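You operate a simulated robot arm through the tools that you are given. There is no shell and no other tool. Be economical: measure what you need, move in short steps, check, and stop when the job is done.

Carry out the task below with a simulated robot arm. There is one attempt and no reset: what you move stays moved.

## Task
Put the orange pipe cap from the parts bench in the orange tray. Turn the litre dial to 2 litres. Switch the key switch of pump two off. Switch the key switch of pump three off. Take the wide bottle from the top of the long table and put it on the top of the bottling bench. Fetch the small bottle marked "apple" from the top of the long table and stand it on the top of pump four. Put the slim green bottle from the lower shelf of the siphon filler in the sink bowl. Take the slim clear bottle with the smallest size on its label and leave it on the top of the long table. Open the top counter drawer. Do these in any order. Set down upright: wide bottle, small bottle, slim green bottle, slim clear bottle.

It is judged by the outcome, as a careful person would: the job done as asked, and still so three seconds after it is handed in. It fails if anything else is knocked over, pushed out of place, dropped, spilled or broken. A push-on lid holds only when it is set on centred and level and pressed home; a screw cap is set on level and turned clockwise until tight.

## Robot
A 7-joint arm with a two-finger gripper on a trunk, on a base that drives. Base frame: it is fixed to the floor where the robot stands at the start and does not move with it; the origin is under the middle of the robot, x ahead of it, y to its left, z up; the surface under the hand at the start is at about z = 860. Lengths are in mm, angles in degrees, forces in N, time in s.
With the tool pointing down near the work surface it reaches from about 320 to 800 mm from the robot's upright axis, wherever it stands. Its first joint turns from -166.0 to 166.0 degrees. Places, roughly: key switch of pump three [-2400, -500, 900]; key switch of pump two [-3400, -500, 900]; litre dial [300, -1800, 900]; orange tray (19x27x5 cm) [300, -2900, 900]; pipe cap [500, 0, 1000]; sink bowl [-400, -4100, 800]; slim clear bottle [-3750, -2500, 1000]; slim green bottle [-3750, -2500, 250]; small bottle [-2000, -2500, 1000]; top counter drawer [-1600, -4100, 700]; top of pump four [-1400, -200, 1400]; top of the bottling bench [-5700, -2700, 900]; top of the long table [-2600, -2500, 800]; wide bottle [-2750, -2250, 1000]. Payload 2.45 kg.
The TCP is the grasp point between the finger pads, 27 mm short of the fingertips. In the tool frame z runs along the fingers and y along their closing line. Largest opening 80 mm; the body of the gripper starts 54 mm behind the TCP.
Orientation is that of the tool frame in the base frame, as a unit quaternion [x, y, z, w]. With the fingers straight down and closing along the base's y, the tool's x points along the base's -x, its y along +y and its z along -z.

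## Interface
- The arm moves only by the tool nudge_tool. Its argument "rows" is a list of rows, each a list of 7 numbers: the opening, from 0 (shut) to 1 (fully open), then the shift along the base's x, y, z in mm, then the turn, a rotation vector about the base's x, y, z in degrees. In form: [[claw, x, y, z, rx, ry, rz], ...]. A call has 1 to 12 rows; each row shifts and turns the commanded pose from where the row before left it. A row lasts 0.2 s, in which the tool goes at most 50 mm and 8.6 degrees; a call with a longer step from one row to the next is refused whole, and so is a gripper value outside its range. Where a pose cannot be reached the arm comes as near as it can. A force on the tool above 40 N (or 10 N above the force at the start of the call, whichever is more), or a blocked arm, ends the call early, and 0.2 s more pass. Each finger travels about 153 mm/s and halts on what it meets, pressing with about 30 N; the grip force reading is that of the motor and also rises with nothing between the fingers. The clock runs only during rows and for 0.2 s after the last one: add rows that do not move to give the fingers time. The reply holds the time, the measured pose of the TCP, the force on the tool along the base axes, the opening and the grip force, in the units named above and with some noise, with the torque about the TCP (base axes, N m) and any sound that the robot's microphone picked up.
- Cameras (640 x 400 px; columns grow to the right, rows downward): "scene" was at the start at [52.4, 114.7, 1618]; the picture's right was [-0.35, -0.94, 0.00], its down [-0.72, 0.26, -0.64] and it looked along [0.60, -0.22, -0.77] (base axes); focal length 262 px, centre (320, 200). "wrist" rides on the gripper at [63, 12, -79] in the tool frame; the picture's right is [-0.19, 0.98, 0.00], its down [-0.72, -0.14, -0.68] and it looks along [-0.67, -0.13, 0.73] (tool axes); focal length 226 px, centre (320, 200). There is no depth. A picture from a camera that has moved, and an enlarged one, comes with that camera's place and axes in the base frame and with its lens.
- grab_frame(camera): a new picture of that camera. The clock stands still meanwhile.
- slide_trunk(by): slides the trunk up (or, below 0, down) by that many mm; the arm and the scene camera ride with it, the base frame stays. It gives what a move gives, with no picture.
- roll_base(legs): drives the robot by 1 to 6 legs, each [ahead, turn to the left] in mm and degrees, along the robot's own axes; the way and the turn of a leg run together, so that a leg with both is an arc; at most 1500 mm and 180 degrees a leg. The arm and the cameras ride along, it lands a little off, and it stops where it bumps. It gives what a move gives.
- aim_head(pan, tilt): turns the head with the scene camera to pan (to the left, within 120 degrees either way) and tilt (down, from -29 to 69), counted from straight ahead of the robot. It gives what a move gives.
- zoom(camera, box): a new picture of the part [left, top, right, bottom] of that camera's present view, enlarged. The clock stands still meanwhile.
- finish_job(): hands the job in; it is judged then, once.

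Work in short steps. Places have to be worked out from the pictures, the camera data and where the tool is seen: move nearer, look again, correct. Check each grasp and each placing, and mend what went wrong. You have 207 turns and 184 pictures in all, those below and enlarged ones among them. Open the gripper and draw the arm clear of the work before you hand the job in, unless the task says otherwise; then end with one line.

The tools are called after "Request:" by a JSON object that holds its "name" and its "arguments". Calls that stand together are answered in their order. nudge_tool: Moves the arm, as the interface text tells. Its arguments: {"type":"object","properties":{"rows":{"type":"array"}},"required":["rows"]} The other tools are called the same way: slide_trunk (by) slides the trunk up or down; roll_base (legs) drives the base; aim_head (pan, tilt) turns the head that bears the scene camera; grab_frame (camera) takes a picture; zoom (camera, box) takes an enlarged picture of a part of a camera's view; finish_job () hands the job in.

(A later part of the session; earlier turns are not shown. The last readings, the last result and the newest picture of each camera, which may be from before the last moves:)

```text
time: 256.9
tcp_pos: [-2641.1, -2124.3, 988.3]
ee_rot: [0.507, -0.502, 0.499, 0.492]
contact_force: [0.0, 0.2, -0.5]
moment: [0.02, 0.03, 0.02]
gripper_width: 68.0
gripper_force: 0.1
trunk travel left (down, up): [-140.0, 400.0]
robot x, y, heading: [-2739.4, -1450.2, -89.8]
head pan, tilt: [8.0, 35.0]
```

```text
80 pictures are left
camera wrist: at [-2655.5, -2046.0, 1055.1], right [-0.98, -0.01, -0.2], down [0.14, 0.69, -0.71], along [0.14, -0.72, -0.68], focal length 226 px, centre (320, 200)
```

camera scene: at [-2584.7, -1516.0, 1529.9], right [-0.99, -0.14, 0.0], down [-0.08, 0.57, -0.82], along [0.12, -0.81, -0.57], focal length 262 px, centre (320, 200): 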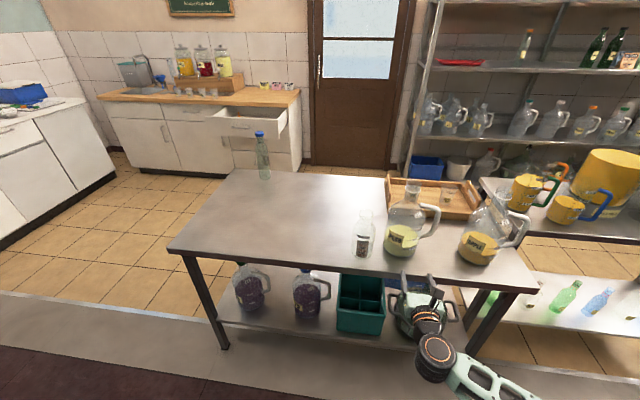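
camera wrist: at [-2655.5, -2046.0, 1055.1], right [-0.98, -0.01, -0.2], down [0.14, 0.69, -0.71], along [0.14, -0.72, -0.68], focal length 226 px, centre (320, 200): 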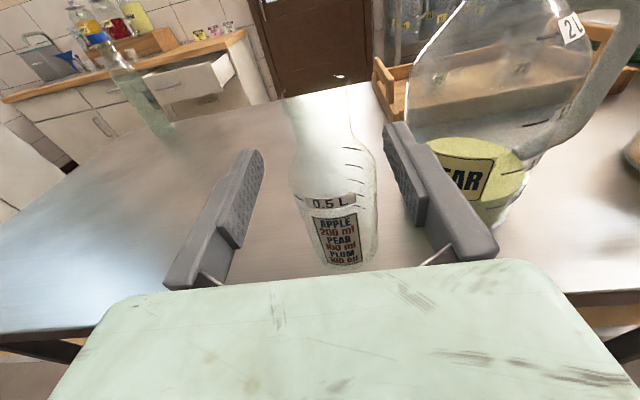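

Neck is centred between the fingers' line. I advance 68 mm more and look.

Request:
{"name": "nudge_tool", "arguments": {"rows": [[0.85, 0, -30, 0, 0, 0, 0], [0.85, 0, -25, 0, 0, 0, 0], [0.85, 0, -13, 0, 0, 0, 0], [0.85, 0, 0, 0, 0, 0, 0]]}}

Request:
{"name": "grab_frame", "arguments": {"camera": "wrist"}}

Request:
{"name": "zoom", "arguments": {"camera": "scene", "box": [300, 180, 460, 280]}}

```text
time: 257.9
tcp_pos: [-2642.3, -2191.8, 989.5]
ee_rot: [0.506, -0.502, 0.5, 0.493]
contact_force: [1.1, -0.3, -0.7]
moment: [0.02, 0.02, 0.0]
gripper_width: 68.1
gripper_force: 0.0
trunk travel left (down, up): [-140.0, 400.0]
robot x, y, heading: [-2737.5, -1449.6, -89.9]
head pan, tilt: [8.0, 35.0]
```

```text
79 pictures are left
camera wrist: at [-2655.6, -2114.2, 1055.2], right [-0.98, -0.01, -0.2], down [0.14, 0.69, -0.71], along [0.14, -0.72, -0.68], focal length 226 px, centre (320, 200)
```

wrist: 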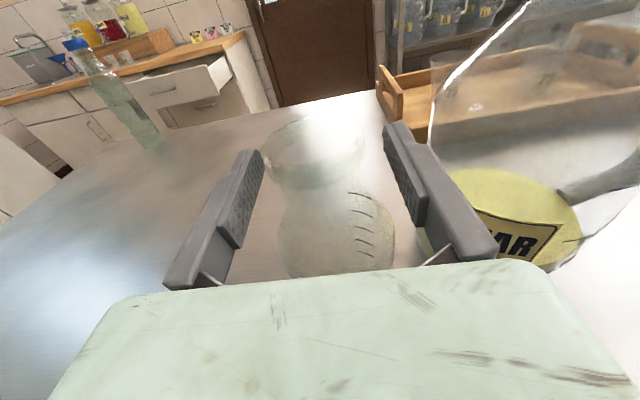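

```text
4.00 times, centred on (380, 230) of scene
camera zoom: at [-2584.5, -1516.2, 1529.8], right [-0.99, -0.14, 0.0], down [-0.08, 0.57, -0.82], along [0.12, -0.81, -0.57], focal length 1046 px, centre (80, 80)
```

zoom: 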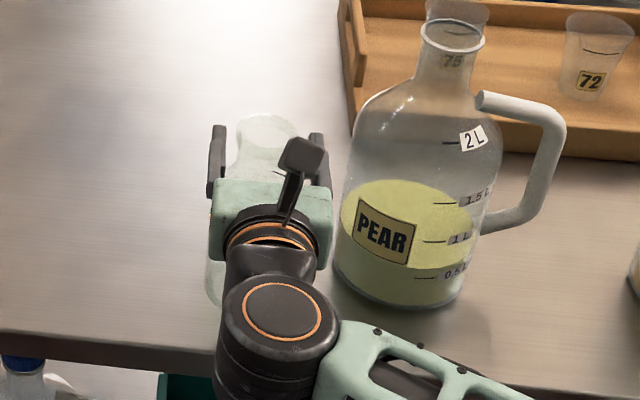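

The neck is between the pads. I close gently.

Request:
{"name": "nudge_tool", "arguments": {"rows": [[0.7, 0, 0, 0, 0, 0, 0], [0.55, 0, 0, 0, 0, 0, 0], [0.4, 0, 0, 0, 0, 0, 0], [0.4, 0, 0, 0, 0, 0, 0]]}}

Request:
{"name": "nudge_tool", "arguments": {"rows": [[0.4, 0, 0, 8, 0, 0, 0], [0.4, 0, 0, 25, 0, 0, 0], [0.4, 0, 0, 35, 0, 0, 0], [0.4, 0, 0, 35, 0, 0, 0], [0.4, 0, 0, 0, 0, 0, 0]]}}

Request:
{"name": "grab_frame", "arguments": {"camera": "wrist"}}

Request:
{"name": "grab_frame", "arguments": {"camera": "scene"}}

```text
time: 258.9
tcp_pos: [-2641.8, -2192.4, 989.7]
ee_rot: [0.506, -0.502, 0.5, 0.492]
contact_force: [0.4, 0.2, 1.0]
moment: [-0.15, -0.03, 0.06]
gripper_width: 37.8
gripper_force: 30.1
trunk travel left (down, up): [-140.0, 400.0]
robot x, y, heading: [-2739.1, -1449.6, -89.9]
head pan, tilt: [8.0, 35.0]
```

```text
time: 260.1
tcp_pos: [-2640.5, -2191.0, 1094.4]
ee_rot: [0.506, -0.502, 0.5, 0.493]
contact_force: [-0.2, -0.6, -3.6]
moment: [0.06, 0.01, 0.03]
gripper_width: 37.8
gripper_force: 30.0
trunk travel left (down, up): [-140.0, 400.0]
robot x, y, heading: [-2738.5, -1451.5, -89.7]
head pan, tilt: [8.0, 35.0]
```

```text
77 pictures are left
camera wrist: at [-2655.1, -2113.2, 1158.6], right [-0.98, -0.01, -0.2], down [0.14, 0.69, -0.71], along [0.14, -0.72, -0.68], focal length 226 px, centre (320, 200)
```

wrist: 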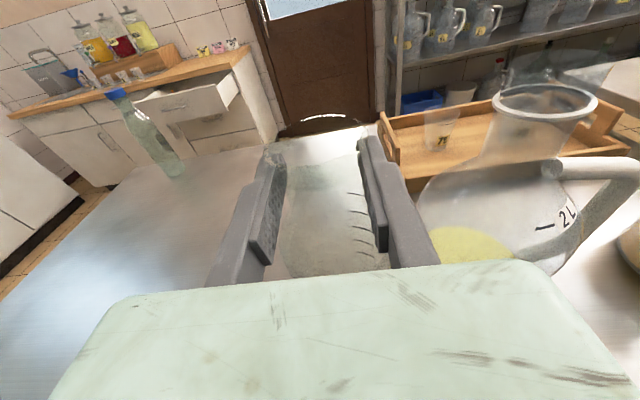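

```text
76 pictures are left
camera scene: at [-2584.5, -1516.2, 1529.7], right [-0.99, -0.14, 0.0], down [-0.08, 0.57, -0.82], along [0.12, -0.81, -0.57], focal length 262 px, centre (320, 200)
```

scene: 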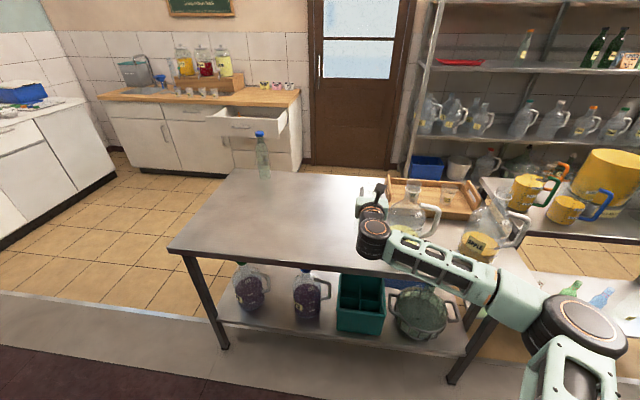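

Lifted and held at the neck. I retract the arm a bit, back away, turn west and drive toward the bottling bench.

Request:
{"name": "nudge_tool", "arguments": {"rows": [[0.4, 0, 40, 5, 0, 0, 0], [0.4, 0, 45, 0, 0, 0, 0], [0.4, 0, 45, 0, 0, 0, 0], [0.4, 0, 0, 0, 0, 0, 0]]}}

Request:
{"name": "roll_base", "arguments": {"legs": [[-150, 0], [0, -90], [1200, 0]]}}

Request:
{"name": "aim_head", "arguments": {"pan": 20, "tilt": 25}}

Request:
{"name": "grab_frame", "arguments": {"camera": "scene"}}

```text
time: 261.1
tcp_pos: [-2639.0, -2061.4, 1097.9]
ee_rot: [0.506, -0.502, 0.499, 0.492]
contact_force: [-0.3, -0.4, -3.1]
moment: [0.07, 0.04, 0.03]
gripper_width: 37.7
gripper_force: 30.3
trunk travel left (down, up): [-140.0, 400.0]
robot x, y, heading: [-2733.7, -1446.4, -89.9]
head pan, tilt: [8.0, 35.0]
```

```text
time: 272.1
tcp_pos: [-4572.3, -1381.0, 1096.9]
ee_rot: [0.001, 0.712, -0.001, -0.702]
contact_force: [-0.1, -0.8, -2.5]
moment: [0.01, -0.06, 0.02]
gripper_width: 38.0
gripper_force: 29.6
trunk travel left (down, up): [-140.0, 400.0]
robot x, y, heading: [-3962.3, -1295.3, 179.5]
head pan, tilt: [8.0, 35.0]
```

```text
time: 272.9
tcp_pos: [-4571.4, -1381.1, 1096.8]
ee_rot: [0.0, 0.713, -0.002, -0.701]
contact_force: [-0.2, -0.2, -3.2]
moment: [0.0, -0.03, 0.0]
gripper_width: 37.7
gripper_force: 30.2
trunk travel left (down, up): [-140.0, 400.0]
robot x, y, heading: [-3960.4, -1291.9, 179.9]
head pan, tilt: [20.0, 25.0]
```

```text
75 pictures are left
camera scene: at [-4027.5, -1461.2, 1545.5], right [-0.33, 0.94, 0.0], down [0.4, 0.14, -0.91], along [-0.85, -0.3, -0.42], focal length 262 px, centre (320, 200)
```

scene: 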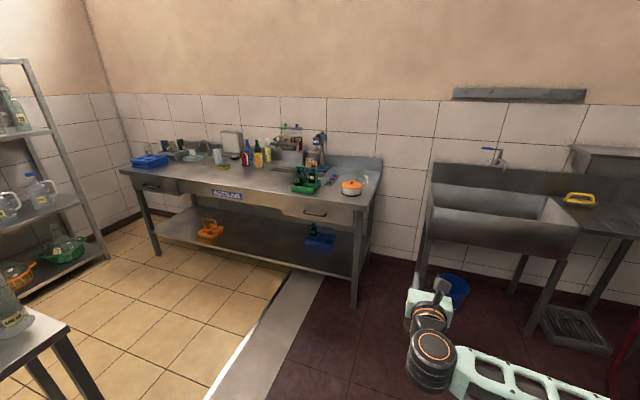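

The bottling bench (labelled) lies ahead-left, front edge x≈−5310. I zoom on its top for a free spot.

Request:
{"name": "zoom", "arguments": {"camera": "scene", "box": [110, 110, 390, 230]}}

```text
2.29 times, centred on (250, 170) of scene
camera zoom: at [-4027.5, -1461.2, 1545.5], right [-0.33, 0.94, 0.0], down [0.4, 0.14, -0.91], along [-0.85, -0.3, -0.42], focal length 598 px, centre (480, 269)
```

zoom: 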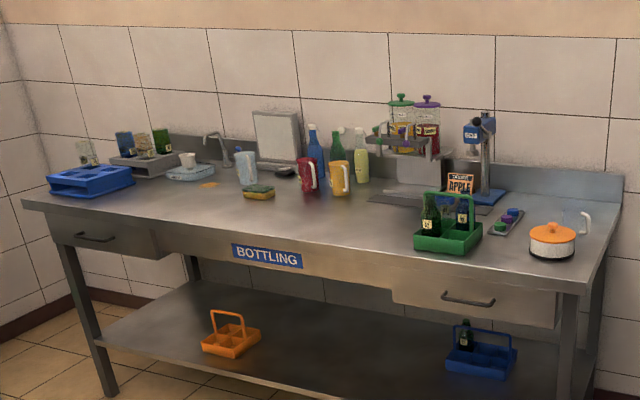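

Free spot around (−5400,−2380). I raise the trunk 150, drive west, then south, and turn to face the bench.

Request:
{"name": "slide_trunk", "arguments": {"by": 150}}

Request:
{"name": "roll_base", "arguments": {"legs": [[870, 0], [0, 90], [1000, 0], [0, -90]]}}

Request:
{"name": "aim_head", "arguments": {"pan": 0, "tilt": 40}}

Request:
{"name": "grab_frame", "arguments": {"camera": "scene"}}

Request:
{"name": "grab_frame", "arguments": {"camera": "wrist"}}

```text
time: 274.6
tcp_pos: [-4572.5, -1380.0, 1246.2]
ee_rot: [0.001, 0.713, -0.001, -0.701]
contact_force: [0.4, -0.3, -4.3]
moment: [0.04, -0.04, -0.01]
gripper_width: 37.7
gripper_force: 29.6
trunk travel left (down, up): [-290.0, 250.0]
robot x, y, heading: [-3957.5, -1290.7, 179.7]
head pan, tilt: [20.0, 25.0]
```

```text
time: 291.9
tcp_pos: [-5441.7, -2383.3, 1247.0]
ee_rot: [0.002, 0.713, 0.0, -0.701]
contact_force: [0.2, 0.4, -3.2]
moment: [-0.01, -0.07, 0.04]
gripper_width: 37.5
gripper_force: 29.6
trunk travel left (down, up): [-290.0, 250.0]
robot x, y, heading: [-4830.0, -2297.8, 179.6]
head pan, tilt: [20.0, 25.0]
```

```text
time: 292.7
tcp_pos: [-5441.0, -2383.9, 1246.6]
ee_rot: [0.002, 0.714, 0.0, -0.7]
contact_force: [-0.6, 0.1, -2.7]
moment: [-0.02, -0.07, 0.01]
gripper_width: 38.0
gripper_force: 29.8
trunk travel left (down, up): [-290.0, 250.0]
robot x, y, heading: [-4826.6, -2296.9, 179.2]
head pan, tilt: [0.0, 40.0]
```

```text
73 pictures are left
camera scene: at [-4896.3, -2435.1, 1672.3], right [0.01, 1.0, 0.0], down [0.64, -0.01, -0.77], along [-0.77, 0.01, -0.64], focal length 262 px, centre (320, 200)
```

scene: 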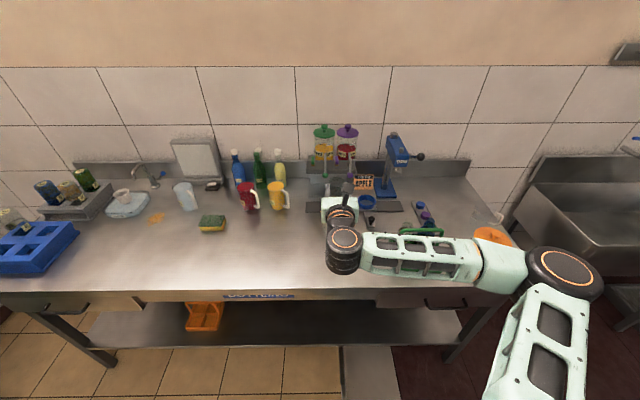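

```text
72 pictures are left
camera wrist: at [-5363.9, -2371.8, 1312.9], right [0.01, 0.98, -0.2], down [0.69, -0.15, -0.71], along [-0.72, -0.13, -0.68], focal length 226 px, centre (320, 200)
```

wrist: 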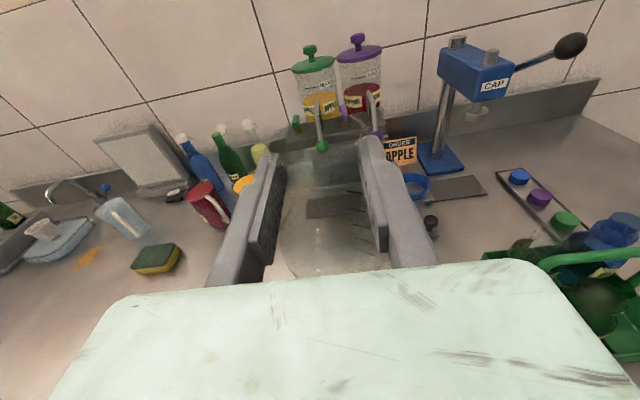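

Bench front edge is x≈−5366; I extend to x≈−5520, y≈−2445 (clear of crate, mugs, sponge), then lower the trunk 150.

Request:
{"name": "nudge_tool", "arguments": {"rows": [[0.4, -27, -20, 0, 0, 0, 0], [0.4, -27, -20, 0, 0, 0, 0], [0.4, -26, -20, 0, 0, 0, 0], [0.4, 0, 0, 0, 0, 0, 0]]}}

Request:
{"name": "slide_trunk", "arguments": {"by": -150}}

Request:
{"name": "grab_frame", "arguments": {"camera": "scene"}}

Request:
{"name": "grab_frame", "arguments": {"camera": "wrist"}}

```text
time: 293.7
tcp_pos: [-5522.4, -2443.7, 1246.7]
ee_rot: [0.003, 0.713, 0.001, -0.701]
contact_force: [0.7, 0.3, -3.4]
moment: [0.03, -0.06, 0.01]
gripper_width: 37.8
gripper_force: 30.3
trunk travel left (down, up): [-290.0, 250.0]
robot x, y, heading: [-4831.0, -2295.0, 179.4]
head pan, tilt: [0.0, 40.0]
```

```text
time: 295.5
tcp_pos: [-5521.4, -2443.2, 1096.6]
ee_rot: [0.001, 0.713, -0.001, -0.701]
contact_force: [0.4, -0.2, -4.5]
moment: [0.01, -0.08, 0.02]
gripper_width: 37.7
gripper_force: 29.9
trunk travel left (down, up): [-140.0, 400.0]
robot x, y, heading: [-4830.1, -2301.1, 179.4]
head pan, tilt: [0.0, 40.0]
```

```text
71 pictures are left
camera scene: at [-4896.2, -2435.1, 1522.3], right [0.01, 1.0, 0.0], down [0.64, -0.01, -0.77], along [-0.77, 0.01, -0.64], focal length 262 px, centre (320, 200)
```

scene: 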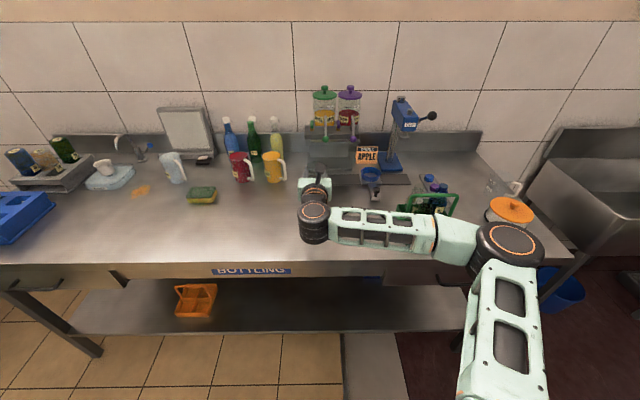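

```text
70 pictures are left
camera wrist: at [-5444.2, -2431.2, 1163.0], right [0.01, 0.98, -0.2], down [0.69, -0.15, -0.71], along [-0.72, -0.13, -0.68], focal length 226 px, centre (320, 200)
```

wrist: 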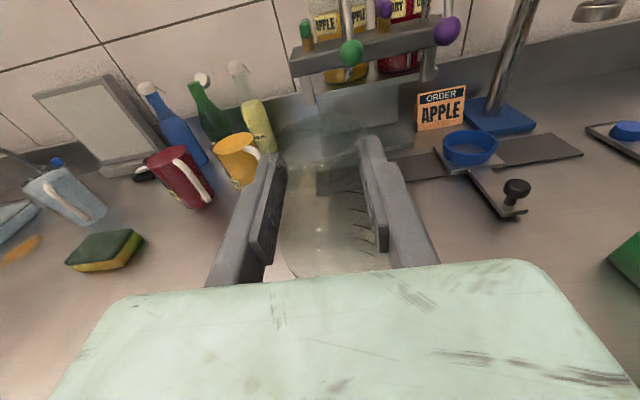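

Free spot beneath. I lower with the arm in small steps to contact.

Request:
{"name": "nudge_tool", "arguments": {"rows": [[0.4, 0, 0, -15, 0, 0, 0], [0.4, 0, 0, -8, 0, 0, 0], [0.4, 0, 0, -4, 0, 0, 0], [0.4, 0, 0, -4, 0, 0, 0], [0.4, 0, 0, -4, 0, 0, 0], [0.4, 0, 0, -4, 0, 0, 0], [0.4, 0, 0, -4, 0, 0, 0], [0.4, 0, 0, 0, 0, 0, 0]]}}

```text
time: 297.3
tcp_pos: [-5522.4, -2443.5, 1053.4]
ee_rot: [0.001, 0.713, -0.001, -0.701]
contact_force: [0.2, -1.1, -4.0]
moment: [0.02, -0.08, -0.01]
gripper_width: 37.8
gripper_force: 29.7
trunk travel left (down, up): [-140.0, 400.0]
robot x, y, heading: [-4827.3, -2300.2, 179.5]
head pan, tilt: [0.0, 40.0]
```

Request:
{"name": "nudge_tool", "arguments": {"rows": [[0.4, 0, 0, -3, 0, 0, 0], [0.4, 0, 0, -3, 0, 0, 0], [0.4, 0, 0, -3, 0, 0, 0], [0.4, 0, 0, -3, 0, 0, 0], [0.4, 0, 0, 0, 0, 0, 0]]}}

Request:
{"name": "grab_frame", "arguments": {"camera": "wrist"}}

```text
time: 298.5
tcp_pos: [-5521.1, -2443.3, 1044.3]
ee_rot: [0.002, 0.711, 0.0, -0.703]
contact_force: [-0.5, -1.6, 22.7]
moment: [0.26, 0.45, -0.06]
gripper_width: 38.0
gripper_force: 30.2
trunk travel left (down, up): [-140.0, 400.0]
robot x, y, heading: [-4824.8, -2294.5, 178.9]
head pan, tilt: [0.0, 40.0]
```

```text
69 pictures are left
camera wrist: at [-5442.8, -2431.2, 1109.7], right [0.0, 0.98, -0.2], down [0.69, -0.15, -0.71], along [-0.72, -0.13, -0.68], focal length 226 px, centre (320, 200)
```

wrist: 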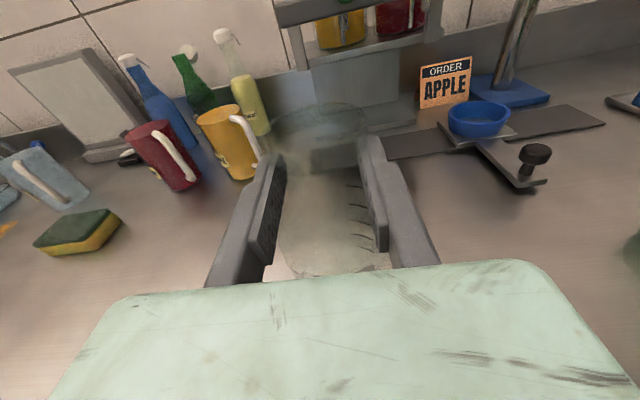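

Contact. I release and back straight out.

Request:
{"name": "nudge_tool", "arguments": {"rows": [[0.4, 0, 0, 1.5, 0, 0, 0], [0.7, 0, 0, 0, 0, 0, 0], [0.95, 0, 0, 0, 0, 0, 0], [0.95, 0, 0, 0, 0, 0, 0], [0.95, 25, 0, 0, 0, 0, 0], [0.95, 40, 0, 0, 0, 0, 0], [0.95, 40, 0, 0, 0, 0, 0], [0.95, 0, 0, 0, 0, 0, 0]]}}

Request:
{"name": "grab_frame", "arguments": {"camera": "wrist"}}

```text
time: 300.3
tcp_pos: [-5416.1, -2443.6, 1043.9]
ee_rot: [0.003, 0.713, 0.001, -0.702]
contact_force: [-0.2, -0.1, 0.7]
moment: [0.0, 0.01, 0.01]
gripper_width: 75.9
gripper_force: 0.0
trunk travel left (down, up): [-140.0, 400.0]
robot x, y, heading: [-4825.7, -2298.2, 179.3]
head pan, tilt: [0.0, 40.0]
```

```text
68 pictures are left
camera wrist: at [-5338.4, -2430.9, 1109.3], right [0.01, 0.98, -0.2], down [0.69, -0.15, -0.71], along [-0.72, -0.13, -0.68], focal length 226 px, centre (320, 200)
```

wrist: 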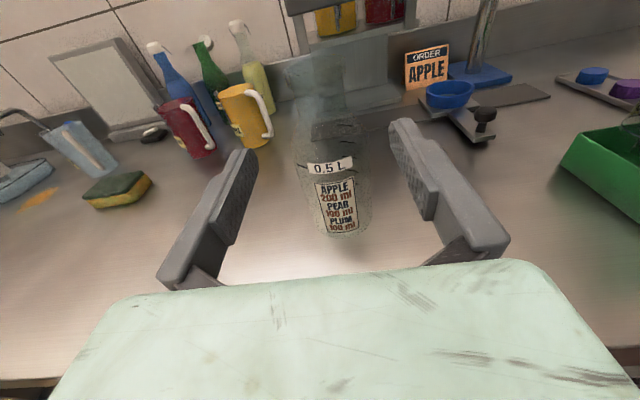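

The wide bottle stands on the bench. Now the siphon filler: I turn left 90° and look east at it.

Request:
{"name": "roll_base", "arguments": {"legs": [[0, 90]]}}

Request:
{"name": "aim_head", "arguments": {"pan": 85, "tilt": 40}}

Request:
{"name": "grab_frame", "arguments": {"camera": "scene"}}

```text
time: 304.6
tcp_pos: [-4681.2, -2884.4, 1043.6]
ee_rot: [-0.503, 0.504, -0.497, -0.495]
contact_force: [-0.4, -0.8, -1.3]
moment: [0.0, -0.03, -0.02]
gripper_width: 75.8
gripper_force: 0.1
trunk travel left (down, up): [-140.0, 400.0]
robot x, y, heading: [-4829.3, -2296.9, -90.6]
head pan, tilt: [0.0, 40.0]
```

```text
time: 306.2
tcp_pos: [-4680.8, -2884.7, 1041.8]
ee_rot: [-0.503, 0.505, -0.496, -0.495]
contact_force: [0.2, 0.2, 0.0]
moment: [0.0, 0.01, 0.01]
gripper_width: 76.2
gripper_force: 0.0
trunk travel left (down, up): [-140.0, 400.0]
robot x, y, heading: [-4828.9, -2296.9, -90.2]
head pan, tilt: [85.0, 40.0]
```

```text
67 pictures are left
camera scene: at [-4604.3, -2286.0, 1522.3], right [-0.1, -1.0, 0.0], down [-0.64, 0.06, -0.77], along [0.76, -0.07, -0.64], focal length 262 px, centre (320, 200)
```

scene: 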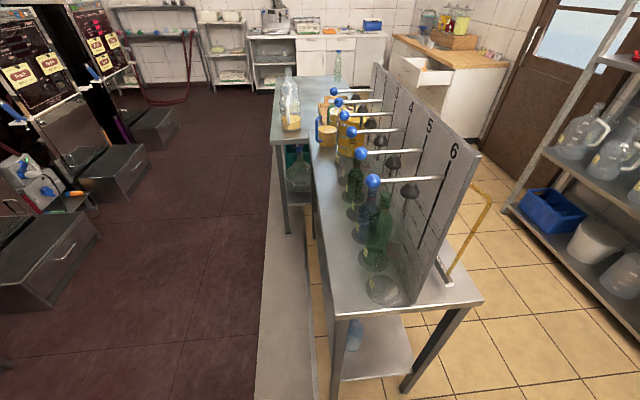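

The siphon filler has six stations facing north with bottles under them. I zoom in.

Request:
{"name": "zoom", "arguments": {"camera": "scene", "box": [270, 60, 490, 320]}}

Request:
{"name": "zoom", "arguments": {"camera": "scene", "box": [320, 180, 430, 310]}}

```text
1.54 times, centred on (380, 190) of scene
camera zoom: at [-4604.3, -2286.0, 1522.3], right [-0.1, -1.0, 0.0], down [-0.64, 0.06, -0.77], along [0.76, -0.07, -0.64], focal length 402 px, centre (228, 215)
```

zoom: 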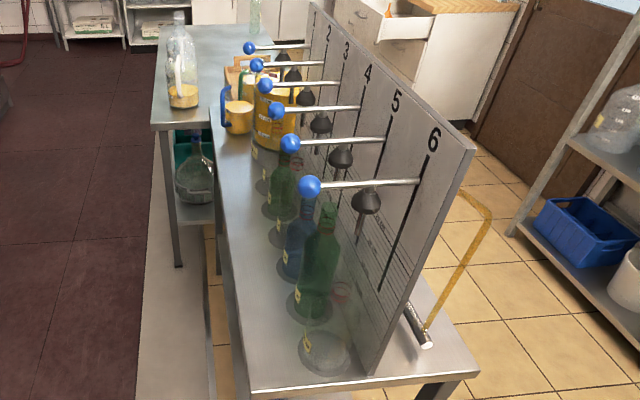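

```text
3.08 times, centred on (375, 245) of scene
camera zoom: at [-4604.3, -2286.0, 1522.3], right [-0.1, -1.0, 0.0], down [-0.64, 0.06, -0.77], along [0.76, -0.07, -0.64], focal length 805 px, centre (151, 62)
```

zoom: 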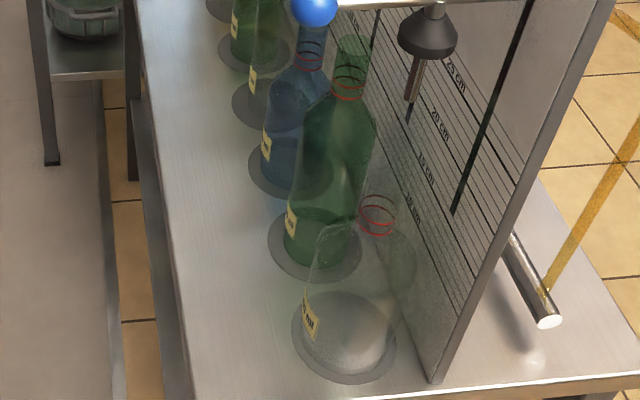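

I need to read labels from the north side. I back north, drive east, and face the filler.

Request:
{"name": "roll_base", "arguments": {"legs": [[-800, 0], [0, 90], [1080, 0], [0, -90]]}}

Request:
{"name": "aim_head", "arguments": {"pan": 8, "tilt": 35}}

Request:
{"name": "grab_frame", "arguments": {"camera": "scene"}}

Request:
{"name": "grab_frame", "arguments": {"camera": "wrist"}}

```text
time: 323.5
tcp_pos: [-3585.7, -2092.3, 1043.2]
ee_rot: [0.505, -0.503, 0.499, 0.494]
contact_force: [-1.5, 0.2, 0.1]
moment: [0.0, -0.01, 0.0]
gripper_width: 76.1
gripper_force: 0.0
trunk travel left (down, up): [-140.0, 400.0]
robot x, y, heading: [-3741.0, -1506.3, -90.0]
head pan, tilt: [85.0, 40.0]
```

```text
time: 325.0
tcp_pos: [-3585.8, -2091.0, 1042.9]
ee_rot: [0.505, -0.502, 0.499, 0.494]
contact_force: [-0.3, 0.6, -0.6]
moment: [0.01, -0.03, -0.01]
gripper_width: 76.2
gripper_force: 0.1
trunk travel left (down, up): [-140.0, 400.0]
robot x, y, heading: [-3741.4, -1506.7, -90.0]
head pan, tilt: [8.0, 35.0]
```

```text
64 pictures are left
camera scene: at [-3586.9, -1571.5, 1529.8], right [-0.99, -0.14, 0.0], down [-0.08, 0.57, -0.82], along [0.11, -0.81, -0.57], focal length 262 px, centre (320, 200)
```

scene: 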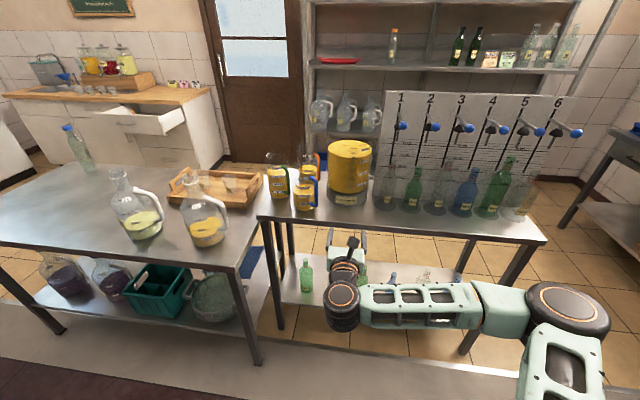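

```text
63 pictures are left
camera wrist: at [-3599.7, -2013.3, 1109.3], right [-0.98, -0.01, -0.2], down [0.14, 0.69, -0.71], along [0.14, -0.72, -0.68], focal length 226 px, centre (320, 200)
```

wrist: 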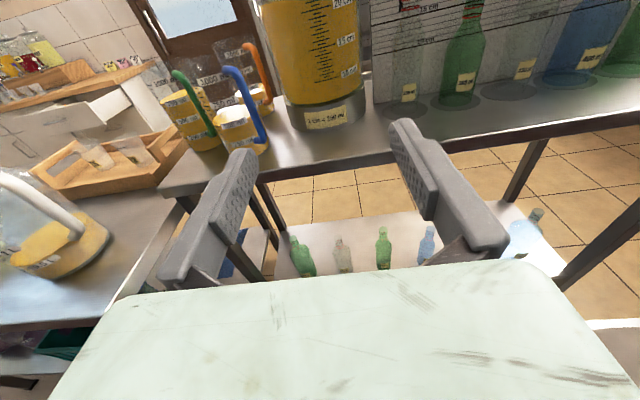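

Stations hold: 1 clear, 2 green, 3 clear, 4 blue, 5 green, 6 clear. I zoom on labels and on the lower shelf.

Request:
{"name": "zoom", "arguments": {"camera": "scene", "box": [370, 150, 450, 220]}}

Request:
{"name": "zoom", "arguments": {"camera": "scene", "box": [440, 150, 560, 240]}}

Request:
{"name": "zoom", "arguments": {"camera": "wrist", "box": [270, 190, 590, 290]}}

```text
5.71 times, centred on (410, 185) of scene
camera zoom: at [-3586.9, -1571.5, 1529.8], right [-0.99, -0.14, 0.0], down [-0.08, 0.57, -0.82], along [0.11, -0.81, -0.57], focal length 1495 px, centre (-194, 286)
```

zoom: 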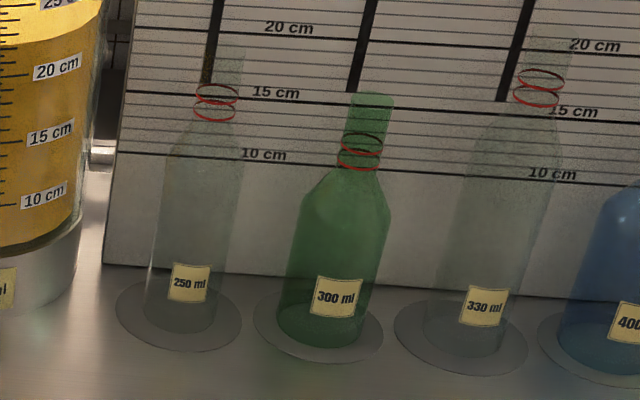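

```text
4.44 times, centred on (500, 195) of scene
camera zoom: at [-3586.9, -1571.5, 1529.8], right [-0.99, -0.14, 0.0], down [-0.08, 0.57, -0.82], along [0.11, -0.81, -0.57], focal length 1162 px, centre (-480, 222)
```

zoom: 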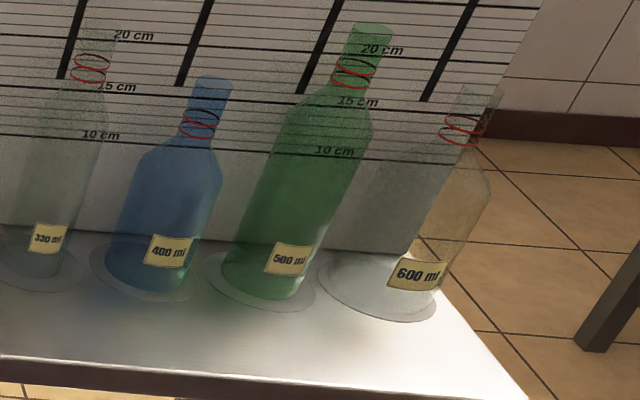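

```text
2.00 times, centred on (430, 240) of wrist
camera zoom: at [-3599.7, -2013.3, 1109.3], right [-0.98, -0.01, -0.2], down [0.14, 0.69, -0.71], along [0.14, -0.72, -0.68], focal length 452 px, centre (100, 120)
```

zoom: 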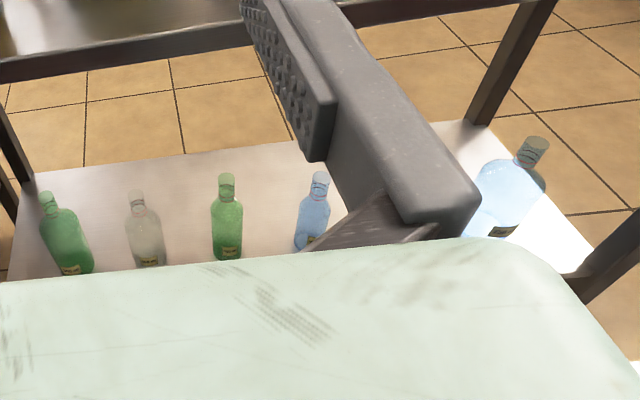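

Clear bottles: station 1 = 250 ml, 3 = 330, 6 = 600; so the smallest is station 1's, at ≈(−3757,−2566). I line the gripper up at z≈935 in front of it.

Request:
{"name": "nudge_tool", "arguments": {"rows": [[1, -35, 0, -22, 0, 0, 0], [1, -35, 0, -22, 0, 0, 0], [1, -35, 0, -22, 0, 0, 0], [1, -35, 0, -22, 0, 0, 0], [1, -31, 0, -20, 0, 0, 0], [1, 0, 0, 0, 0, 0, 0]]}}

Request:
{"name": "grab_frame", "arguments": {"camera": "wrist"}}

```text
time: 326.4
tcp_pos: [-3757.5, -2091.4, 934.9]
ee_rot: [0.505, -0.503, 0.499, 0.493]
contact_force: [-1.3, 0.1, 0.5]
moment: [0.01, -0.02, -0.01]
gripper_width: 80.1
gripper_force: 0.1
trunk travel left (down, up): [-140.0, 400.0]
robot x, y, heading: [-3740.8, -1505.4, -90.1]
head pan, tilt: [8.0, 35.0]
```

```text
59 pictures are left
camera wrist: at [-3771.8, -2012.7, 1001.6], right [-0.98, -0.01, -0.2], down [0.14, 0.69, -0.71], along [0.14, -0.72, -0.68], focal length 226 px, centre (320, 200)
```

wrist: 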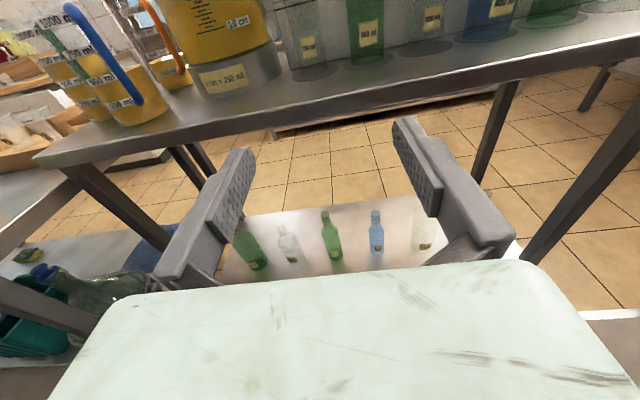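

Combining both views: filler table z≈890, bottle at ≈(−3738,−2483), height ≈205. I raise to z≈980, align, and drive forward 270.

Request:
{"name": "nudge_tool", "arguments": {"rows": [[1, 10, 0, 23, 0, 0, 0], [1, 9, 0, 22, 0, 0, 0], [1, 0, 0, 0, 0, 0, 0]]}}

Request:
{"name": "roll_base", "arguments": {"legs": [[260, 0]]}}

Request:
{"name": "grab_frame", "arguments": {"camera": "wrist"}}

Request:
{"name": "grab_frame", "arguments": {"camera": "scene"}}

```text
time: 327.2
tcp_pos: [-3736.9, -2091.0, 980.8]
ee_rot: [0.506, -0.503, 0.499, 0.493]
contact_force: [0.7, -0.4, -0.6]
moment: [0.0, 0.0, 0.0]
gripper_width: 80.1
gripper_force: 0.0
trunk travel left (down, up): [-140.0, 400.0]
robot x, y, heading: [-3738.8, -1504.4, -90.3]
head pan, tilt: [8.0, 35.0]
```

```text
time: 329.0
tcp_pos: [-3738.0, -2350.2, 980.7]
ee_rot: [0.505, -0.502, 0.499, 0.493]
contact_force: [0.3, 0.9, 0.1]
moment: [-0.01, 0.01, -0.01]
gripper_width: 80.1
gripper_force: 0.0
trunk travel left (down, up): [-140.0, 400.0]
robot x, y, heading: [-3736.5, -1765.3, -90.0]
head pan, tilt: [8.0, 35.0]
```

```text
58 pictures are left
camera wrist: at [-3752.2, -2272.1, 1046.4], right [-0.98, 0.0, -0.2], down [0.14, 0.69, -0.71], along [0.14, -0.72, -0.68], focal length 226 px, centre (320, 200)
```

wrist: 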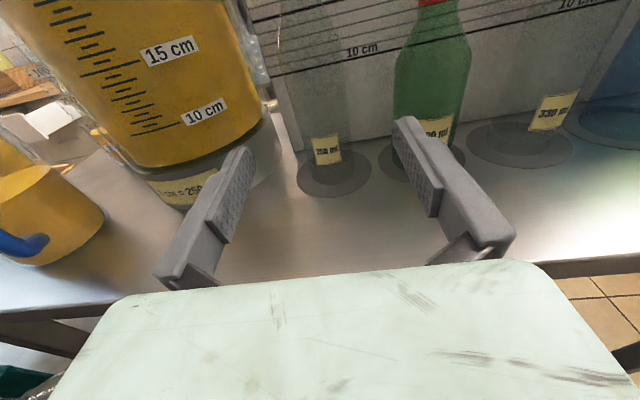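

```text
57 pictures are left
camera scene: at [-3587.2, -1831.0, 1529.8], right [-0.99, -0.14, 0.0], down [-0.08, 0.57, -0.82], along [0.11, -0.81, -0.57], focal length 262 px, centre (320, 200)
```

scene: 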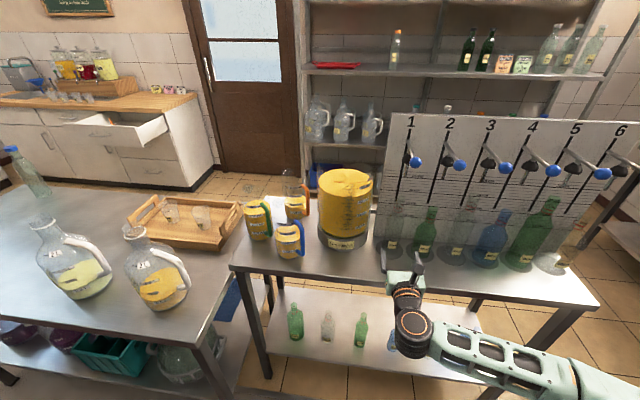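

Bottle axis ≈(−3736,−2482); green neighbour about 21 mm from the finger if I use 0.8 opening. I advance 80 and check.

Request:
{"name": "nudge_tool", "arguments": {"rows": [[0.8, 2, -25, 0, 0, 0, 0], [0.8, 0, -30, 0, 0, 0, 0], [0.8, 0, -25, 0, 0, 0, 0], [0.8, 0, 0, 0, 0, 0, 0]]}}

Request:
{"name": "grab_frame", "arguments": {"camera": "wrist"}}

```text
time: 330.0
tcp_pos: [-3736.1, -2432.1, 980.9]
ee_rot: [0.506, -0.503, 0.498, 0.493]
contact_force: [0.3, -0.5, 0.2]
moment: [0.0, 0.01, -0.02]
gripper_width: 64.1
gripper_force: 0.0
trunk travel left (down, up): [-140.0, 400.0]
robot x, y, heading: [-3738.0, -1764.8, -89.8]
head pan, tilt: [8.0, 35.0]
```

```text
56 pictures are left
camera wrist: at [-3750.3, -2353.0, 1047.1], right [-0.98, -0.01, -0.2], down [0.14, 0.69, -0.71], along [0.14, -0.72, -0.68], focal length 226 px, centre (320, 200)
```

wrist: 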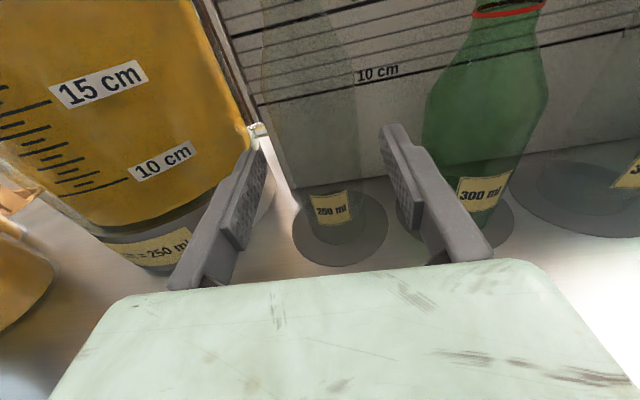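

Aligned ("250 ml"). I advance 48 mm and close.

Request:
{"name": "nudge_tool", "arguments": {"rows": [[0.8, 0, -20, 0, 0, 0, 0], [0.8, 0, -18, 0, 0, 0, 0], [0.8, 0, -10, 0, 0, 0, 0], [0.65, 0, 0, 0, 0, 0, 0], [0.5, 0, 0, 0, 0, 0, 0], [0.4, 0, 0, 0, 0, 0, 0], [0.4, 0, 0, 0, 0, 0, 0]]}}

Request:
{"name": "grab_frame", "arguments": {"camera": "wrist"}}

```text
time: 331.6
tcp_pos: [-3736.1, -2478.5, 980.5]
ee_rot: [0.506, -0.502, 0.5, 0.492]
contact_force: [0.7, -0.4, 1.1]
moment: [-0.07, 0.0, 0.02]
gripper_width: 52.4
gripper_force: 30.0
trunk travel left (down, up): [-140.0, 400.0]
robot x, y, heading: [-3738.9, -1766.8, -89.7]
head pan, tilt: [8.0, 35.0]
```

```text
55 pictures are left
camera wrist: at [-3750.3, -2400.2, 1046.4], right [-0.98, -0.01, -0.2], down [0.14, 0.69, -0.71], along [0.14, -0.72, -0.68], focal length 226 px, centre (320, 200)
```

wrist: 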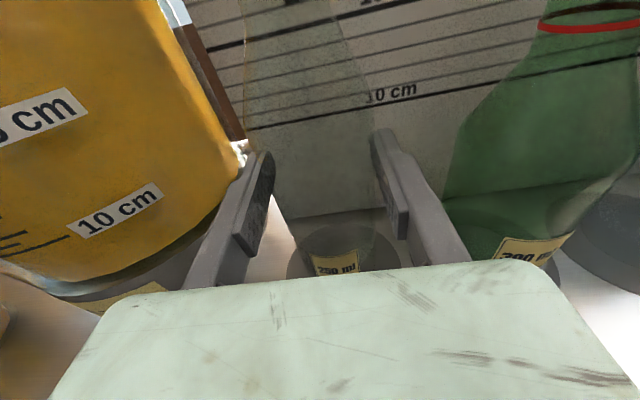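

Held at 52 mm. Before lifting I check whether a tap tube reaches into the neck.

Request:
{"name": "zoom", "arguments": {"camera": "scene", "box": [370, 130, 470, 270]}}

```text
2.86 times, centred on (420, 200) of scene
camera zoom: at [-3587.0, -1830.9, 1529.8], right [-0.99, -0.14, 0.0], down [-0.08, 0.57, -0.82], along [0.11, -0.81, -0.57], focal length 747 px, centre (34, 200)
```

zoom: 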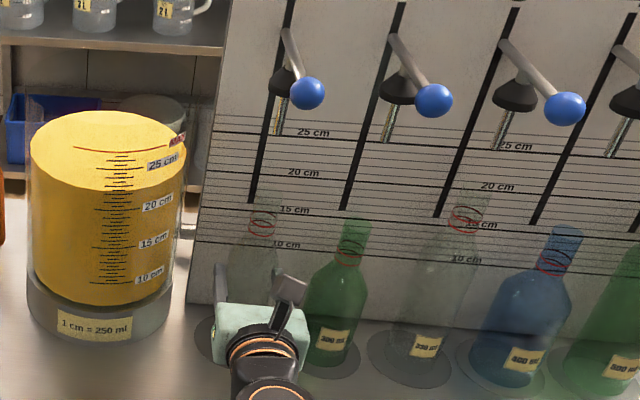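

The tubes end far above. I lift 20 mm, withdraw, and go to a free spot on the long table (about x −2450).

Request:
{"name": "nudge_tool", "arguments": {"rows": [[0.4, 0, 0, 8, 0, 0, 0], [0.4, 0, 0, 14, 0, 0, 0], [0.4, 0, 0, 0, 0, 0, 0], [0.4, 0, 30, 0, 0, 0, 0], [0.4, 0, 45, 0, 0, 0, 0], [0.4, 0, 45, 20, 0, 0, 0], [0.4, 0, 0, 30, 0, 0, 0], [0.4, 0, 0, 0, 0, 0, 0]]}}

Request:
{"name": "grab_frame", "arguments": {"camera": "wrist"}}

Request:
{"name": "roll_base", "arguments": {"legs": [[-280, 0], [0, 90], [1290, 0], [0, -90]]}}

Request:
{"name": "grab_frame", "arguments": {"camera": "scene"}}

```text
time: 333.4
tcp_pos: [-3735.9, -2359.4, 1052.9]
ee_rot: [0.505, -0.503, 0.498, 0.493]
contact_force: [-0.5, -1.4, -1.9]
moment: [0.01, -0.01, -0.01]
gripper_width: 52.2
gripper_force: 29.9
trunk travel left (down, up): [-140.0, 400.0]
robot x, y, heading: [-3741.9, -1763.5, -90.2]
head pan, tilt: [8.0, 35.0]
```

```text
53 pictures are left
camera wrist: at [-3750.1, -2280.6, 1118.3], right [-0.98, 0.0, -0.2], down [0.14, 0.69, -0.71], along [0.14, -0.72, -0.68], focal length 226 px, centre (320, 200)
```

wrist: 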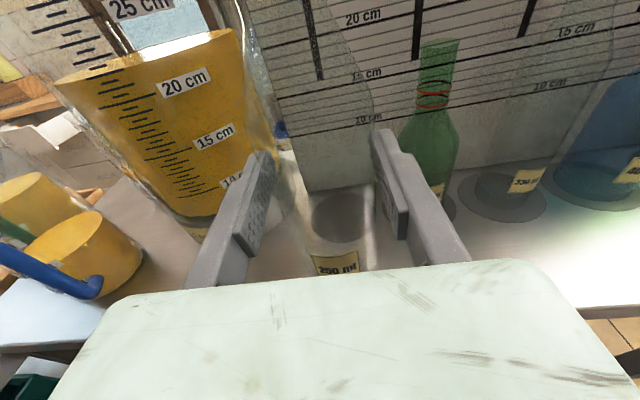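

```text
time: 349.3
tcp_pos: [-2428.9, -2083.7, 1051.6]
ee_rot: [0.509, -0.5, 0.502, 0.489]
contact_force: [-0.8, -0.3, -1.8]
moment: [0.03, 0.01, -0.03]
gripper_width: 52.0
gripper_force: 29.7
trunk travel left (down, up): [-140.0, 400.0]
robot x, y, heading: [-2436.6, -1486.8, -89.2]
head pan, tilt: [8.0, 35.0]
```

```text
52 pictures are left
camera scene: at [-2286.6, -1554.0, 1529.8], right [-0.99, -0.15, 0.0], down [-0.09, 0.57, -0.82], along [0.12, -0.81, -0.57], focal length 262 px, centre (320, 200)
```

scene: 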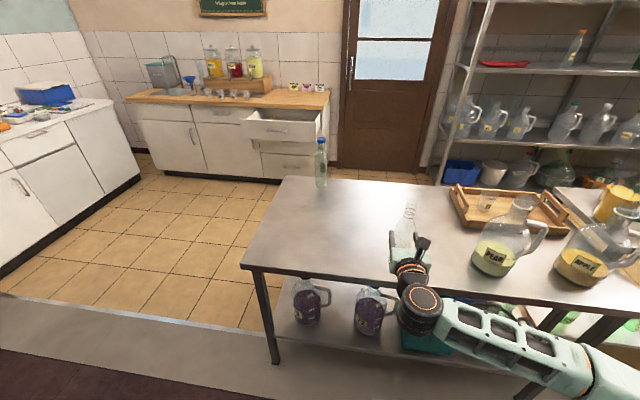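

Free area ahead. I drive 110 mm closer and extend over the table to y≈−2310, then lower.

Request:
{"name": "roll_base", "arguments": {"legs": [[110, 0]]}}

Request:
{"name": "nudge_tool", "arguments": {"rows": [[0.4, 0, -40, -10, 0, 0, 0], [0.4, 0, -40, -15, 0, 0, 0], [0.4, 0, -35, -20, 0, 0, 0], [0.4, 0, 0, -25, 0, 0, 0], [0.4, 0, 0, -25, 0, 0, 0], [0.4, 0, 0, -15, 0, 0, 0], [0.4, 0, 0, 0, 0, 0, 0]]}}

Request:
{"name": "grab_frame", "arguments": {"camera": "scene"}}

```text
time: 350.5
tcp_pos: [-2428.0, -2194.9, 1051.6]
ee_rot: [0.509, -0.499, 0.502, 0.49]
contact_force: [0.1, -0.3, -1.7]
moment: [-0.01, 0.01, -0.03]
gripper_width: 52.4
gripper_force: 29.7
trunk travel left (down, up): [-140.0, 400.0]
robot x, y, heading: [-2438.0, -1597.8, -89.3]
head pan, tilt: [8.0, 35.0]
```

```text
time: 352.1
tcp_pos: [-2426.7, -2309.9, 941.1]
ee_rot: [0.509, -0.5, 0.501, 0.49]
contact_force: [0.0, -0.4, -2.4]
moment: [0.01, -0.01, -0.02]
gripper_width: 52.2
gripper_force: 30.5
trunk travel left (down, up): [-140.0, 400.0]
robot x, y, heading: [-2439.5, -1604.6, -89.5]
head pan, tilt: [8.0, 35.0]
```

```text
51 pictures are left
camera scene: at [-2285.4, -1665.3, 1529.8], right [-0.99, -0.15, 0.0], down [-0.09, 0.57, -0.82], along [0.12, -0.81, -0.57], focal length 262 px, centre (320, 200)
```

scene: 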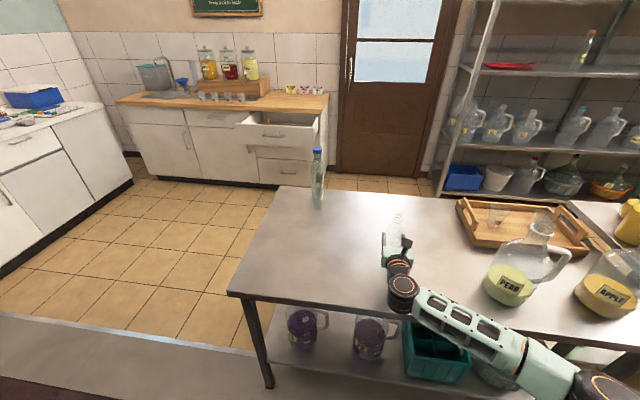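

Now fine lowering until contact.

Request:
{"name": "nudge_tool", "arguments": {"rows": [[0.4, 0, 0, -6, 0, 0, 0], [0.4, 0, 0, -4, 0, 0, 0], [0.4, 0, 0, -4, 0, 0, 0], [0.4, 0, 0, -3, 0, 0, 0], [0.4, 0, 0, -3, 0, 0, 0], [0.4, 0, 0, -3, 0, 0, 0], [0.4, 0, 0, -3, 0, 0, 0], [0.4, 0, 0, 0, 0, 0, 0]]}}

```text
time: 353.9
tcp_pos: [-2427.5, -2308.3, 918.6]
ee_rot: [0.507, -0.499, 0.502, 0.492]
contact_force: [2.3, -3.7, 20.4]
moment: [-0.43, -0.09, 0.02]
gripper_width: 52.4
gripper_force: 29.3
trunk travel left (down, up): [-140.0, 400.0]
robot x, y, heading: [-2437.1, -1601.0, -89.5]
head pan, tilt: [8.0, 35.0]
```

Contact at TCP z≈919. I release and withdraw.

Request:
{"name": "nudge_tool", "arguments": {"rows": [[0.4, 0, 0, 1.5, 0, 0, 0], [0.7, 0, 0, 0, 0, 0, 0], [0.9, 0, 0, 0, 0, 0, 0], [0.9, 0, 0, 0, 0, 0, 0], [0.9, 0, 25, 0, 0, 0, 0], [0.9, 0, 40, 0, 0, 0, 0], [0.9, 0, 45, 0, 0, 0, 0], [0.9, 0, 0, 0, 0, 0, 0]]}}

Request:
{"name": "grab_frame", "arguments": {"camera": "wrist"}}

```text
time: 355.7
tcp_pos: [-2428.3, -2198.9, 918.4]
ee_rot: [0.509, -0.5, 0.502, 0.49]
contact_force: [-0.2, 0.4, -1.3]
moment: [0.0, -0.05, 0.04]
gripper_width: 72.0
gripper_force: 0.1
trunk travel left (down, up): [-140.0, 400.0]
robot x, y, heading: [-2438.0, -1602.6, -89.3]
head pan, tilt: [8.0, 35.0]
```

```text
50 pictures are left
camera wrist: at [-2443.2, -2120.6, 985.2], right [-0.98, -0.02, -0.2], down [0.13, 0.7, -0.71], along [0.15, -0.72, -0.68], focal length 226 px, centre (320, 200)
```

wrist: 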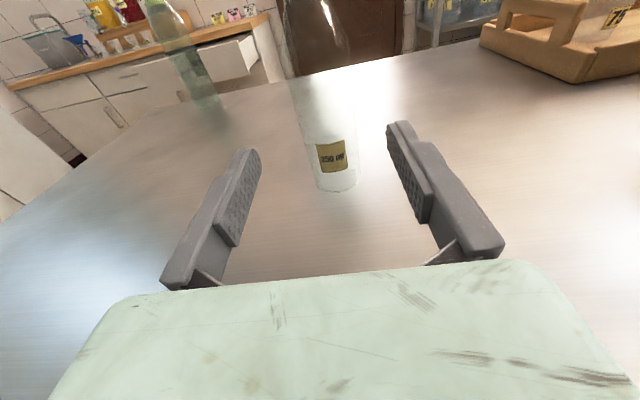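

The 250 ml bottle stands on the long table. Next the slim green bottle on the filler's lower shelf (≈(−3683,−2485)): I drive there and lower the trunk.

Request:
{"name": "roll_base", "arguments": {"legs": [[-120, 0], [0, -90], [1245, 0], [0, 90]]}}

Request:
{"name": "slide_trunk", "arguments": {"by": -140}}

Request:
{"name": "aim_head", "arguments": {"pan": 5, "tilt": 45}}

Request:
{"name": "grab_frame", "arguments": {"camera": "scene"}}

```text
time: 370.7
tcp_pos: [-3673.8, -2100.8, 918.5]
ee_rot: [0.51, -0.499, 0.502, 0.489]
contact_force: [-0.1, 0.9, -0.9]
moment: [-0.03, 0.0, 0.0]
gripper_width: 72.1
gripper_force: 0.1
trunk travel left (down, up): [-140.0, 400.0]
robot x, y, heading: [-3685.4, -1500.6, -89.2]
head pan, tilt: [8.0, 35.0]
```

```text
time: 372.3
tcp_pos: [-3673.6, -2101.8, 780.2]
ee_rot: [0.51, -0.499, 0.503, 0.488]
contact_force: [-0.1, -0.2, -0.3]
moment: [0.02, 0.03, -0.01]
gripper_width: 72.0
gripper_force: 0.0
trunk travel left (down, up): [0.0, 540.0]
robot x, y, heading: [-3684.4, -1497.5, -89.0]
head pan, tilt: [8.0, 35.0]
```

```text
time: 373.1
tcp_pos: [-3675.0, -2100.8, 779.6]
ee_rot: [0.509, -0.499, 0.502, 0.489]
contact_force: [0.4, 0.2, 0.6]
moment: [0.02, -0.01, -0.02]
gripper_width: 72.3
gripper_force: 0.1
trunk travel left (down, up): [0.0, 540.0]
robot x, y, heading: [-3688.9, -1501.9, -89.3]
head pan, tilt: [5.0, 45.0]
```

```text
49 pictures are left
camera scene: at [-3538.6, -1560.4, 1375.1], right [-0.99, -0.1, 0.0], down [-0.07, 0.7, -0.71], along [0.07, -0.7, -0.71], focal length 262 px, centre (320, 200)
```

scene: 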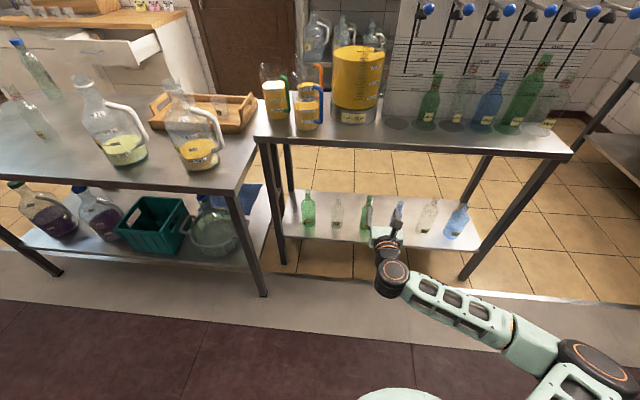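

Six bottles on the lower shelf. I zoom to compare shapes and labels.

Request:
{"name": "zoom", "arguments": {"camera": "scene", "box": [290, 175, 390, 245]}}

Request:
{"name": "zoom", "arguments": {"camera": "scene", "box": [385, 180, 485, 250]}}

```text
5.71 times, centred on (340, 210) of scene
camera zoom: at [-3538.6, -1560.4, 1375.1], right [-0.99, -0.1, 0.0], down [-0.07, 0.7, -0.71], along [0.07, -0.7, -0.71], focal length 1495 px, centre (206, 143)
```

zoom: 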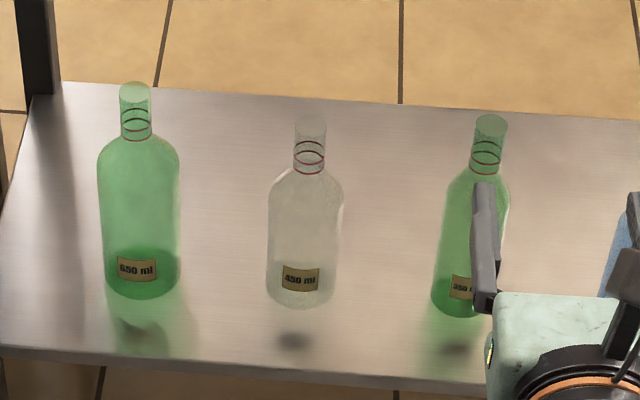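

```text
5.71 times, centred on (435, 215) of scene
camera zoom: at [-3538.6, -1560.4, 1375.1], right [-0.99, -0.1, 0.0], down [-0.07, 0.7, -0.71], along [0.07, -0.7, -0.71], focal length 1495 px, centre (-337, 114)
```

zoom: 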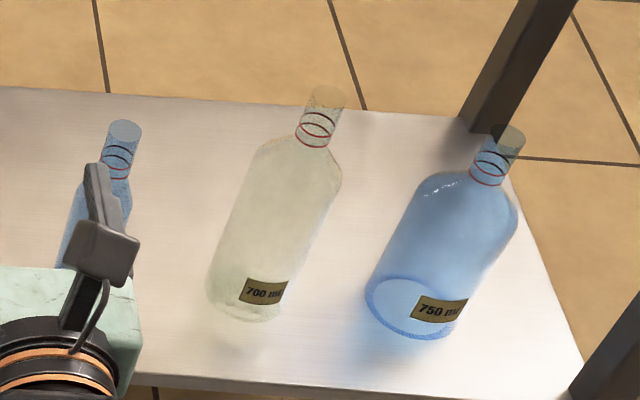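

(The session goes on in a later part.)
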